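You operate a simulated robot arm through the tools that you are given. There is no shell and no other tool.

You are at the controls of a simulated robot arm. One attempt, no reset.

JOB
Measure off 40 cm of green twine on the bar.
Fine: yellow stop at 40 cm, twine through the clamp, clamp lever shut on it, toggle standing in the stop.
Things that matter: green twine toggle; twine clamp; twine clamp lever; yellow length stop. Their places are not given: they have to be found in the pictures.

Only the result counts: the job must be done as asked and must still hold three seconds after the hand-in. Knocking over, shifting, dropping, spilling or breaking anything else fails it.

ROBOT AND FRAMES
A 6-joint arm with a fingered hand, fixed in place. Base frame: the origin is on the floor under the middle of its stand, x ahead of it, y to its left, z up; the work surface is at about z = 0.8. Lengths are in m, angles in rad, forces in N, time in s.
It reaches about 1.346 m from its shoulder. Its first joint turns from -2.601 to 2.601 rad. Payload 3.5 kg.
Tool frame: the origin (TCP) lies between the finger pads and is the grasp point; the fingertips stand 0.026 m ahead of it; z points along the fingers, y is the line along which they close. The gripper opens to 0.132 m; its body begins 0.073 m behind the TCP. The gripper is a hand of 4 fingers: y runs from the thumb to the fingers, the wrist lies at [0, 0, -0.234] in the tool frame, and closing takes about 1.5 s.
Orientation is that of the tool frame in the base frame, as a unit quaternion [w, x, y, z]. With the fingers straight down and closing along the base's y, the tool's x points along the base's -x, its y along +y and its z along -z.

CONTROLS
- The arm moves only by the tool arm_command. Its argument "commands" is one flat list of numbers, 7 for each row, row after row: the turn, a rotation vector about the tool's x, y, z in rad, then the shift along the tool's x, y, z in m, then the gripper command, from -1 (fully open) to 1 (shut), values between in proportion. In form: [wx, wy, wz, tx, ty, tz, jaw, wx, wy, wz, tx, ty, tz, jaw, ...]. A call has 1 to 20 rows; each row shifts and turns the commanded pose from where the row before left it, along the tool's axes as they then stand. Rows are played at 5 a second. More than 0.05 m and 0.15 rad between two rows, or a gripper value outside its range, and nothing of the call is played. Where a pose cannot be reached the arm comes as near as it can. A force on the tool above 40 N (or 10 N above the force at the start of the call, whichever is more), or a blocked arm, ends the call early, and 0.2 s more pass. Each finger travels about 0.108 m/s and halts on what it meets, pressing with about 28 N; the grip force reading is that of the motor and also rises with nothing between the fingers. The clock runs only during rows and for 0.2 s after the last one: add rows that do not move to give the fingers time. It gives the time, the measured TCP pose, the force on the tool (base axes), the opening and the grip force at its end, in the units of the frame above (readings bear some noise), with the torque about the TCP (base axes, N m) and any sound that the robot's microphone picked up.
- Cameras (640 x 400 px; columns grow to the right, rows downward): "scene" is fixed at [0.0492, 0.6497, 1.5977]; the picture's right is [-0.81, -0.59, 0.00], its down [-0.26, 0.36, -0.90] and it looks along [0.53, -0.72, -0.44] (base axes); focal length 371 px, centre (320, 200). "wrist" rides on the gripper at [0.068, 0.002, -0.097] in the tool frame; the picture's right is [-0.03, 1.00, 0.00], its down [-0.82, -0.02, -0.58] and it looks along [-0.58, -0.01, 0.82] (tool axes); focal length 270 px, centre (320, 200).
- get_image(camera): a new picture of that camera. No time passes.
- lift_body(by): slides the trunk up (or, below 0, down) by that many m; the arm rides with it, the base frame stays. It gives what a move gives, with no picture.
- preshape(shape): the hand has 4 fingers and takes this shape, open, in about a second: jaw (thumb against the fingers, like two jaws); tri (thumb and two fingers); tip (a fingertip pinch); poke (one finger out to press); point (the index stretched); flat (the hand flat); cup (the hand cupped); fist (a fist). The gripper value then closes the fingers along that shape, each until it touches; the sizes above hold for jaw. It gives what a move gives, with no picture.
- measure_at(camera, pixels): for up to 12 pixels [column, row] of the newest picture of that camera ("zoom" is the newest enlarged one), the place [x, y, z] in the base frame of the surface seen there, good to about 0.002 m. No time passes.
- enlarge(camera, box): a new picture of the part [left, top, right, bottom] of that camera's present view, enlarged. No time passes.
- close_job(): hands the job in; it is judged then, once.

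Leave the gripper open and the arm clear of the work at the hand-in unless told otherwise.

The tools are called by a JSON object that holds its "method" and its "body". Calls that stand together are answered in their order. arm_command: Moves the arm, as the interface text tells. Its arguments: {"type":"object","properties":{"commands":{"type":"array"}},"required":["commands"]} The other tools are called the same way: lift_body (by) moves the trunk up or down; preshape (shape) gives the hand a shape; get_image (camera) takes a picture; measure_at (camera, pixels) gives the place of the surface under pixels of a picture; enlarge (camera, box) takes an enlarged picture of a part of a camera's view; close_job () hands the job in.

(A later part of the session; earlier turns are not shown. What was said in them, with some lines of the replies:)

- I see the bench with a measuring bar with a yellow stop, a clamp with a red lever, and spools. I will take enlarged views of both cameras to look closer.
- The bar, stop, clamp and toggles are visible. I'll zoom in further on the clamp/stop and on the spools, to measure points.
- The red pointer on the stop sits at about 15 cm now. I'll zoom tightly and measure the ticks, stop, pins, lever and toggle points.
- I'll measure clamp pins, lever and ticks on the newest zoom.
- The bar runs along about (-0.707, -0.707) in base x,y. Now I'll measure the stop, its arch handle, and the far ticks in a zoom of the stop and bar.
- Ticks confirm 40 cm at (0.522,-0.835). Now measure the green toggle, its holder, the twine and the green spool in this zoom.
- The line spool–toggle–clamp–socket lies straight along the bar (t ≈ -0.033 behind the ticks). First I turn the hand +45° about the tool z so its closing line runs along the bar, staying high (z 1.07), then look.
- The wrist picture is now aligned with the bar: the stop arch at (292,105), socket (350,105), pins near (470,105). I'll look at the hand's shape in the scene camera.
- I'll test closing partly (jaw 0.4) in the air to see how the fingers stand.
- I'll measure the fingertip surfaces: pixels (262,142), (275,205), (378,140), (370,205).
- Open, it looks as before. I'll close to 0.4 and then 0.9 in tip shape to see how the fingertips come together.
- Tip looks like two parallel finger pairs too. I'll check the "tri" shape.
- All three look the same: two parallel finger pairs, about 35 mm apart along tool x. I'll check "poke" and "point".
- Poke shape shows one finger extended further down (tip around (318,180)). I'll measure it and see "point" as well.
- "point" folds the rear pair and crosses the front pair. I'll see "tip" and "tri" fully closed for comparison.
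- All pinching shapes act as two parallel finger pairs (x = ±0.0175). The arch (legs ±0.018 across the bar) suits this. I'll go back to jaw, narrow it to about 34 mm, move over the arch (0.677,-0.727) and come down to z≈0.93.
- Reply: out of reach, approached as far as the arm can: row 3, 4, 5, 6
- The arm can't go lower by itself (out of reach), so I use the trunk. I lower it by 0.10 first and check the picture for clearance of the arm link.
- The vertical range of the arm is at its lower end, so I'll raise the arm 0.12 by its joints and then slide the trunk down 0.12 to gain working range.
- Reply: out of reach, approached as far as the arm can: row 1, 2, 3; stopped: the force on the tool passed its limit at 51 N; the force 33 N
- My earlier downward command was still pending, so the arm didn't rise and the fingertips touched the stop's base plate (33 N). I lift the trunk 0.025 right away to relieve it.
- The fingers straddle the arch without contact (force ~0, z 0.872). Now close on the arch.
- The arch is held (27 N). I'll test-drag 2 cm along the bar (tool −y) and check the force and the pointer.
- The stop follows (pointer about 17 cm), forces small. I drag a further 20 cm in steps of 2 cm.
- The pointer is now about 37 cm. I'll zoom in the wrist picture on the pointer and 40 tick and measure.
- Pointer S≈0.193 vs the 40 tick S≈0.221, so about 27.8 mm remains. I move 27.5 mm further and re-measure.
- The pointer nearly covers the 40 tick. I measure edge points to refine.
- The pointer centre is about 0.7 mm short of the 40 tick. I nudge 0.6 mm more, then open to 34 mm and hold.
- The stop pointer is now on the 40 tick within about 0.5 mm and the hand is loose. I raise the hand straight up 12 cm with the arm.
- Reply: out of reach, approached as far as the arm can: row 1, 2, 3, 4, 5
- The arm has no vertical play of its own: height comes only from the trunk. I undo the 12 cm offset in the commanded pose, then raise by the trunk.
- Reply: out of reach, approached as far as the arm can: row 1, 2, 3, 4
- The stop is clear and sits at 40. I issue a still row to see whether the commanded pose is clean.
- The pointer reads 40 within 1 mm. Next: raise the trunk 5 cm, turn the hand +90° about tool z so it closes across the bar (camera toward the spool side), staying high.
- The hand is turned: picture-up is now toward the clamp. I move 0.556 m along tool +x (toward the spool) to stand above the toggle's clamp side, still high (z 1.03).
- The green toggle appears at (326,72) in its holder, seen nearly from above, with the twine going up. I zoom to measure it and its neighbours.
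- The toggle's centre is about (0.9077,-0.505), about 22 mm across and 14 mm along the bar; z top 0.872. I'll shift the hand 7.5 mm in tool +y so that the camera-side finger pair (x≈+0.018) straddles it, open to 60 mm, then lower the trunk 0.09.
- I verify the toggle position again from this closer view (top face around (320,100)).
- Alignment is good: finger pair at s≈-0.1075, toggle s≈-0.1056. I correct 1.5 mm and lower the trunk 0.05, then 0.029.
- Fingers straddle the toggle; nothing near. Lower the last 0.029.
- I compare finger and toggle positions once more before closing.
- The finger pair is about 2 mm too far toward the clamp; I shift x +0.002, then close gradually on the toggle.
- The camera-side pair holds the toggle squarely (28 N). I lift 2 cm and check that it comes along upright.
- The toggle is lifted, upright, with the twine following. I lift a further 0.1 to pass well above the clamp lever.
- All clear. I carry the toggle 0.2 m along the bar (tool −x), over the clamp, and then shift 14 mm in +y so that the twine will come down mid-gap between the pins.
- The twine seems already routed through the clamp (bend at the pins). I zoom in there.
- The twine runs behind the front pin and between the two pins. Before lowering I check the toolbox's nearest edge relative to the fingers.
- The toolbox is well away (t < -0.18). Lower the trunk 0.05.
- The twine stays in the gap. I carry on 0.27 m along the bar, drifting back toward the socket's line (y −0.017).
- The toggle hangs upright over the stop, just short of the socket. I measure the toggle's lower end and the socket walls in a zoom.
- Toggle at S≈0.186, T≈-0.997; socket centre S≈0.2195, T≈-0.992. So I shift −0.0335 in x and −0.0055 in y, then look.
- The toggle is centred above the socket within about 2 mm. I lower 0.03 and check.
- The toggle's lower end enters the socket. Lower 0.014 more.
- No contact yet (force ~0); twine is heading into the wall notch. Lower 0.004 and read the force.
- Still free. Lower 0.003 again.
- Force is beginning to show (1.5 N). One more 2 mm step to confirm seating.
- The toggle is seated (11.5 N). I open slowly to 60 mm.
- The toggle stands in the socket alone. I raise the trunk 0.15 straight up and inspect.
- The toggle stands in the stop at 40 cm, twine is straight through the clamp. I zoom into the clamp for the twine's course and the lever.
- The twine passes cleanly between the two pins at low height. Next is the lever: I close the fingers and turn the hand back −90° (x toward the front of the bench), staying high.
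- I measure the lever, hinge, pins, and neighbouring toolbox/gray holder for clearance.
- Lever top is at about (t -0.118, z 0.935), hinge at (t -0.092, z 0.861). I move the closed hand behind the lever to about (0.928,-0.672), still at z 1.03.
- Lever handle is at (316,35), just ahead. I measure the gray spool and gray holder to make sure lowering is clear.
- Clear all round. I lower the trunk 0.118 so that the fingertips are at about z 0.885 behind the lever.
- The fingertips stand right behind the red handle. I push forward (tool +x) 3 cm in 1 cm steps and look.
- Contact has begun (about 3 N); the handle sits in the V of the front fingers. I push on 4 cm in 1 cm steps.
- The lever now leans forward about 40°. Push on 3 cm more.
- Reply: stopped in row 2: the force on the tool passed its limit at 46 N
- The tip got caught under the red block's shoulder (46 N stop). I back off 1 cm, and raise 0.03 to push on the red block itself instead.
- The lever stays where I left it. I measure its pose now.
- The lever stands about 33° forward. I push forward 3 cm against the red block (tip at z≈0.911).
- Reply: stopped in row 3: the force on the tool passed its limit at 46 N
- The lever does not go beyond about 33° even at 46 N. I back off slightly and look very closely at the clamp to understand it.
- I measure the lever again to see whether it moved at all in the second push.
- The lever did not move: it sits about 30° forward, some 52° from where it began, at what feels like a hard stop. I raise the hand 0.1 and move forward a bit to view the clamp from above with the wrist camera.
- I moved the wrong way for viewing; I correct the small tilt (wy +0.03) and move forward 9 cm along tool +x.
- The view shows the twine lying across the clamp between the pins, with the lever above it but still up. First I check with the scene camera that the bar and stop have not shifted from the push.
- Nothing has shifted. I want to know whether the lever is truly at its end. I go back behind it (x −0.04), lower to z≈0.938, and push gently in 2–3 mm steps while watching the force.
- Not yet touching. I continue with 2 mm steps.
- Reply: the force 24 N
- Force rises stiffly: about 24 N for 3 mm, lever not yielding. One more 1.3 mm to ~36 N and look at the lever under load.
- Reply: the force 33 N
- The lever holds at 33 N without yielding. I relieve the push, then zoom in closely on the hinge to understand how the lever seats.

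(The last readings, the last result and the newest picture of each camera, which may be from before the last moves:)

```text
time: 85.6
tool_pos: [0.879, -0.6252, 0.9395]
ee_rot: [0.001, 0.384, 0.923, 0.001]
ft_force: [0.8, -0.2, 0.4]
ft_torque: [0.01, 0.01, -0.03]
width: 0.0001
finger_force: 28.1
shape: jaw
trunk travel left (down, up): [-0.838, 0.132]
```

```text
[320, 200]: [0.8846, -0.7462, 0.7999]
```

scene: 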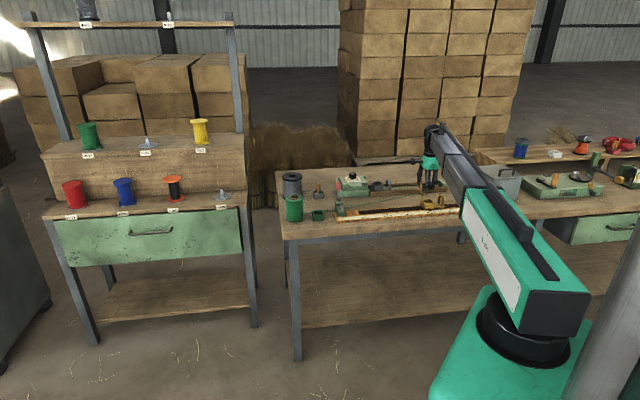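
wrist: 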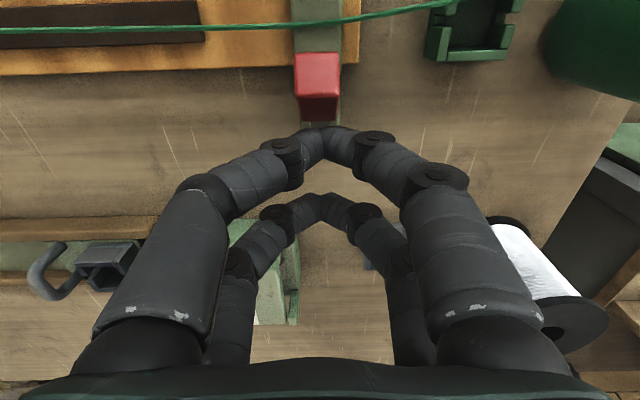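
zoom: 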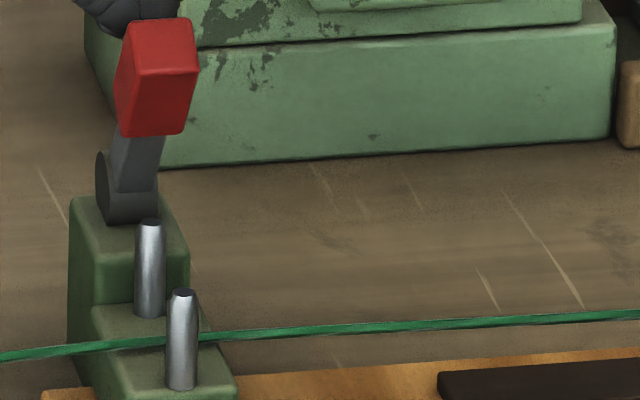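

The lever is stopped hard at about 34° forward (roughly 1.0 rad from its open pose) and does not give at over 30 N from two different contact heights, so I take this as its shut end. I raise the hand straight up now and inspect everything.

{"method": "lift_body", "body": {"by": 0.12}}

{"method": "enlarge", "body": {"camera": "scene", "box": [275, 160, 375, 230]}}

{"method": "get_image", "body": {"camera": "wrist"}}

```text
time: 87.1
tool_pos: [0.8795, -0.6243, 1.0593]
ee_rot: [0.001, 0.384, 0.923, 0.001]
ft_force: [0.6, 0.1, -0.6]
ft_torque: [0.01, 0.03, -0.01]
width: 0.0001
finger_force: 27.6
shape: jaw
trunk travel left (down, up): [-0.958, 0.012]
```

```text
5.71 times, centred on (325, 195) of scene
```

zoom: 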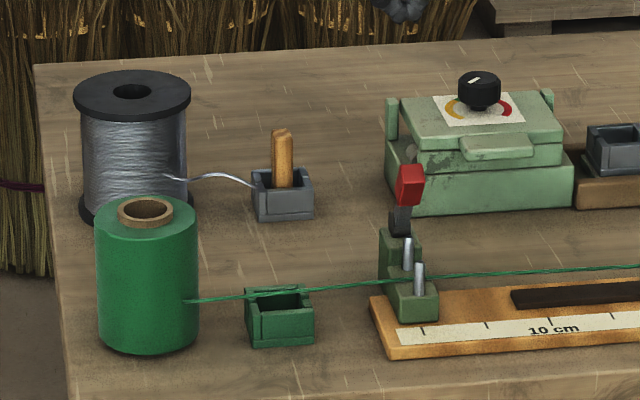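

```text
taken
```

wrist: 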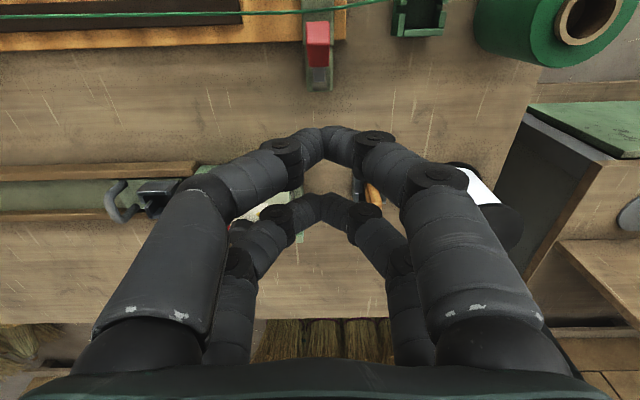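

Everything near the clamp looks in place. Now I check the stop and toggle once more.

{"method": "enlarge", "body": {"camera": "scene", "box": [405, 185, 450, 220]}}

{"method": "measure_at", "body": {"camera": "zoom", "pixels": [[320, 200], [330, 250]]}}

```text
11.43 times, centred on (428, 202) of scene
```

zoom: 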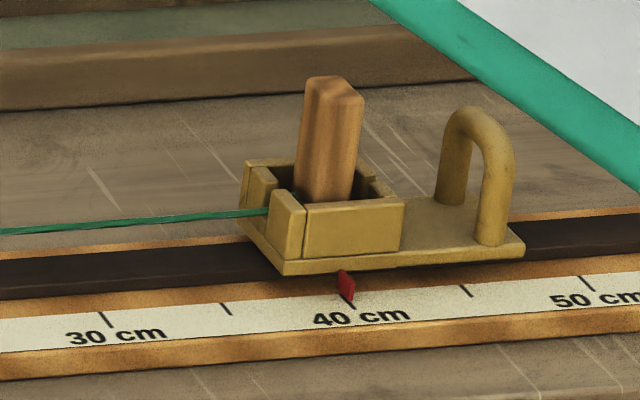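

```text
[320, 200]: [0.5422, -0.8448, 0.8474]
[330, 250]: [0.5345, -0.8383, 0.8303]
```

{"method": "measure_at", "body": {"camera": "zoom", "pixels": [[346, 282], [349, 292], [343, 275], [352, 303], [226, 309], [466, 290], [335, 85], [345, 100], [320, 95], [330, 190]]}}

```text
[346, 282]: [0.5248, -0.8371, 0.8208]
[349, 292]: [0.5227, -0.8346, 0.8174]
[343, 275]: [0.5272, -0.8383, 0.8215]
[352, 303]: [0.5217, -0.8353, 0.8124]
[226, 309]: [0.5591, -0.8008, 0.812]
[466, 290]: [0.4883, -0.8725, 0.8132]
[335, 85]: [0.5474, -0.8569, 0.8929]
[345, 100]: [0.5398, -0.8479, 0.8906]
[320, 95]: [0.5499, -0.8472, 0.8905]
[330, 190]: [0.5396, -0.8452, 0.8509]
```

Pointer within 1 mm of the 40 tick, toggle upright with its twine in the notch. I open the hand and move clear, back to the starting place high above the bench.

{"method": "arm_command", "body": {"commands": [0, 0, 0, 0, 0, 0, -1, 0, 0, 0, 0, 0, 0, -1, 0, 0, 0, 0, 0, 0, -1, 0, 0, 0, 0.0189, -0.0364, 0, -1, 0, 0, 0, 0.0189, -0.0364, 0, -1, 0, 0, 0, 0.0189, -0.0364, 0, -1, 0, 0, 0, 0.0189, -0.0364, 0, -1, 0, 0, 0, 0.0189, -0.0364, 0, -1, 0, 0, 0, 0, 0, 0, -1, 0, 0, 0, 0, 0, 0, -1]}}

{"method": "get_image", "body": {"camera": "wrist"}}

{"method": "get_image", "body": {"camera": "scene"}}

{"method": "enlarge", "body": {"camera": "wrist", "box": [400, 20, 560, 220]}}

```text
time: 89.3
tool_pos: [0.6822, -0.6858, 1.0595]
ee_rot: [0.001, 0.384, 0.923, 0.001]
ft_force: [1.0, -0.2, 0.4]
ft_torque: [0.01, -0.01, -0.04]
width: 0.132
finger_force: 0.0
shape: jaw
trunk travel left (down, up): [-0.958, 0.012]
```

```text
taken
```

wrist: 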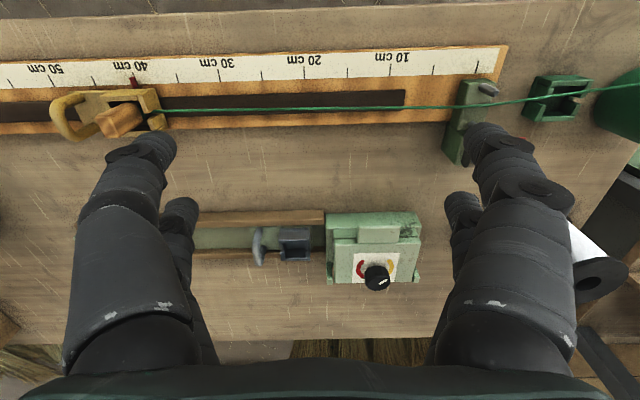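

```text
taken
```

scene: 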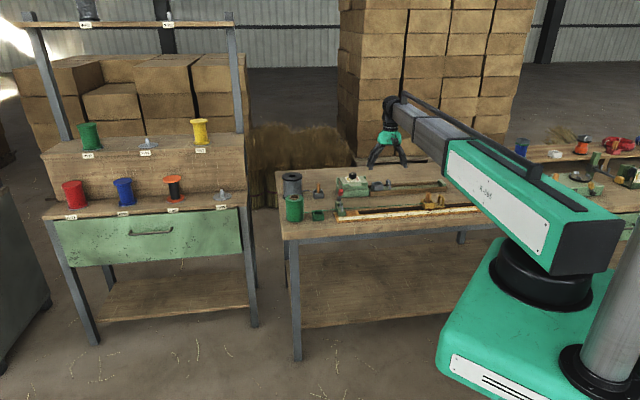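

```text
2.00 times, centred on (480, 120) of wrist
```

zoom: 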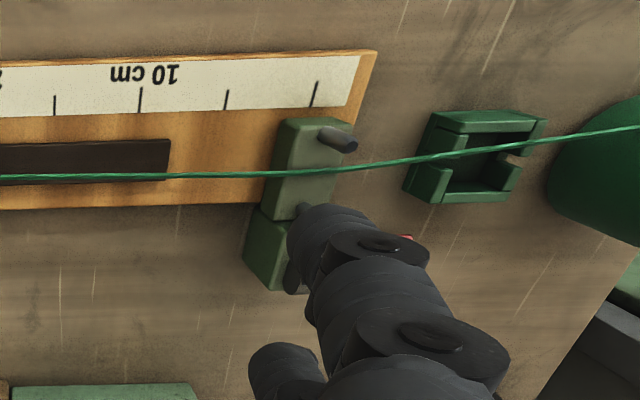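

All is in place and the hand is clear. Before handing in I want more certainty about the lever, so I close the hand again and go back behind it for a measured push, looking at its angle under load.

{"method": "arm_command", "body": {"commands": [0, 0, 0, -0.0189, 0.0364, 0, 1, 0, 0, 0, -0.0189, 0.0364, 0, 1, 0, 0, 0, -0.0189, 0.0364, 0, 1, 0, 0, 0, -0.0189, 0.0364, 0, 1, 0, 0, 0, -0.0189, 0.0364, 0, 1, 0, 0, 0, -0.005, 0, 0, 1, 0, 0, 0, 0, 0, 0, 1, 0, 0, 0, 0, 0, 0, 1]}}

{"method": "enlarge", "body": {"camera": "scene", "box": [335, 180, 365, 215]}}

{"method": "measure_at", "body": {"camera": "zoom", "pixels": [[215, 110], [235, 115], [205, 120], [220, 160], [215, 180], [200, 215], [205, 195]]}}

```text
time: 91.1
tool_pos: [0.8827, -0.6275, 1.0598]
ee_rot: [0.001, 0.384, 0.923, 0.0]
ft_force: [0.7, 0.5, -0.9]
ft_torque: [0.01, 0.02, -0.01]
width: 0.0001
finger_force: 28.1
shape: jaw
trunk travel left (down, up): [-0.958, 0.012]
```

```text
11.43 times, centred on (350, 198) of scene
```

zoom: 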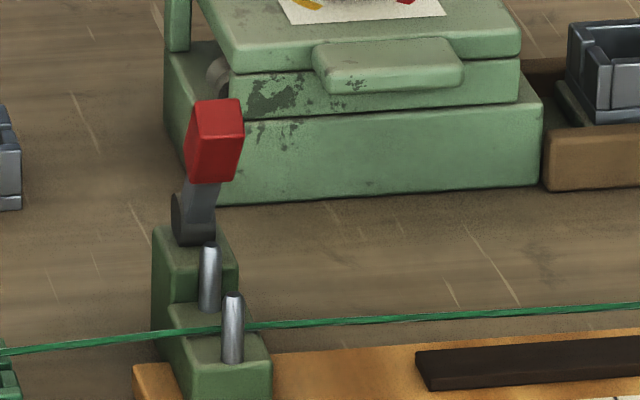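

```text
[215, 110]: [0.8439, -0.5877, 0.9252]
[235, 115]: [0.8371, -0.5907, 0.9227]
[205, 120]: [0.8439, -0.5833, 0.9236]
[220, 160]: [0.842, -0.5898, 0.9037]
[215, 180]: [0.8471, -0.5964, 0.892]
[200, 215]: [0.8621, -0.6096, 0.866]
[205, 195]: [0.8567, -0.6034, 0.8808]
```

Under load and unloaded the lever is at the same place (end at about (0.844,-0.588,0.925)), so it rests at its hard end stop, leaning over the twine. I move away to the clear spot again and open the hand.

{"method": "arm_command", "body": {"commands": [0, 0, 0, 0, 0, 0, -1, 0, 0, 0, 0, 0, 0, -1, 0, 0, 0, 0, 0, 0, -1, 0, 0, 0, 0.0189, -0.0364, 0, -1, 0, 0, 0, 0.0189, -0.0364, 0, -1, 0, 0, 0, 0.0189, -0.0364, 0, -1, 0, 0, 0, 0.0189, -0.0364, 0, -1, 0, 0, 0, 0.0189, -0.0364, 0, -1, 0, 0, 0, 0, 0, 0, -1, 0, 0, 0, 0, 0, 0, -1]}}

{"method": "enlarge", "body": {"camera": "scene", "box": [270, 150, 490, 260]}}

{"method": "enlarge", "body": {"camera": "scene", "box": [335, 180, 365, 215]}}

```text
time: 93.3
tool_pos: [0.6873, -0.6887, 1.0594]
ee_rot: [0.001, 0.384, 0.923, 0.0]
ft_force: [-0.6, -0.4, 0.2]
ft_torque: [-0.01, 0.0, -0.04]
width: 0.1318
finger_force: 0.1
shape: jaw
trunk travel left (down, up): [-0.958, 0.012]
```

```text
2.91 times, centred on (380, 205) of scene
```

zoom: 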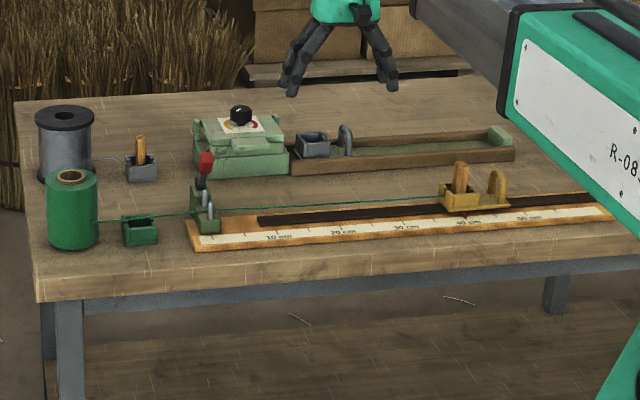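

```text
11.43 times, centred on (350, 198) of scene
```

zoom: 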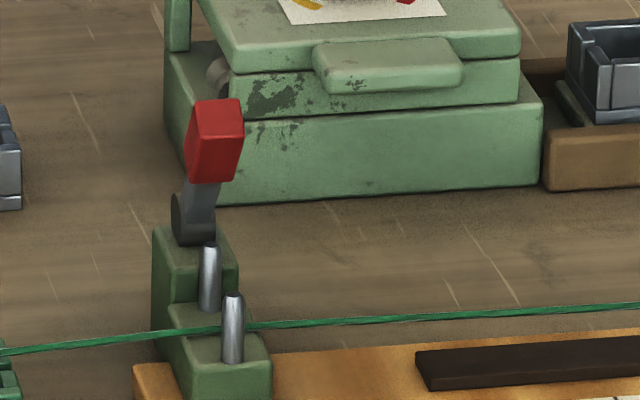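

The last views show the following:
- **Stop:** the yellow stop is within about 1 mm of the 40 cm tick.
- **Toggle:** it stands upright in the stop.
- **Twine:** it runs straight through the clamp between the pins.
- **Lever:** it is over at its forward end stop. It leans about 34° forward of upright and does not visibly press on the twine. I take that as shut, because it did not yield to 33 N held or 46 N peak.
- **Surroundings:** nothing else looks shifted. The hand is open and clear.

I hand the job in.

{"method": "close_job", "body": {}}

```text
The job is handed in.
```

I handed the job in with three of the four points confirmed. The fourth, the clamp lever being shut, I could not fully confirm. The hand-in gave no verdict.

- **Stop:** the yellow stop's pointer is within about 1 mm of the 40 cm tick.
- **Toggle:** the green toggle stands upright in the stop, with its twine coming out through the notch.
- **Twine:** the green twine runs from the spool through the clamp, between its two pins.
- **Clamp lever:** I pushed it forward from its open position until it stopped hard, about 34° past upright. It did not move under 33 N held or about 46 N at peak, so I took that as shut. It does not visibly press on the twine, and I heard no click.

Early on, the fingertips pressed onto the stop's base plate at about 51 N while I was lowering the hand. I saw no shift or damage from it. Nothing else on the bench appears to have moved, and the hand was left open and clear of the work.
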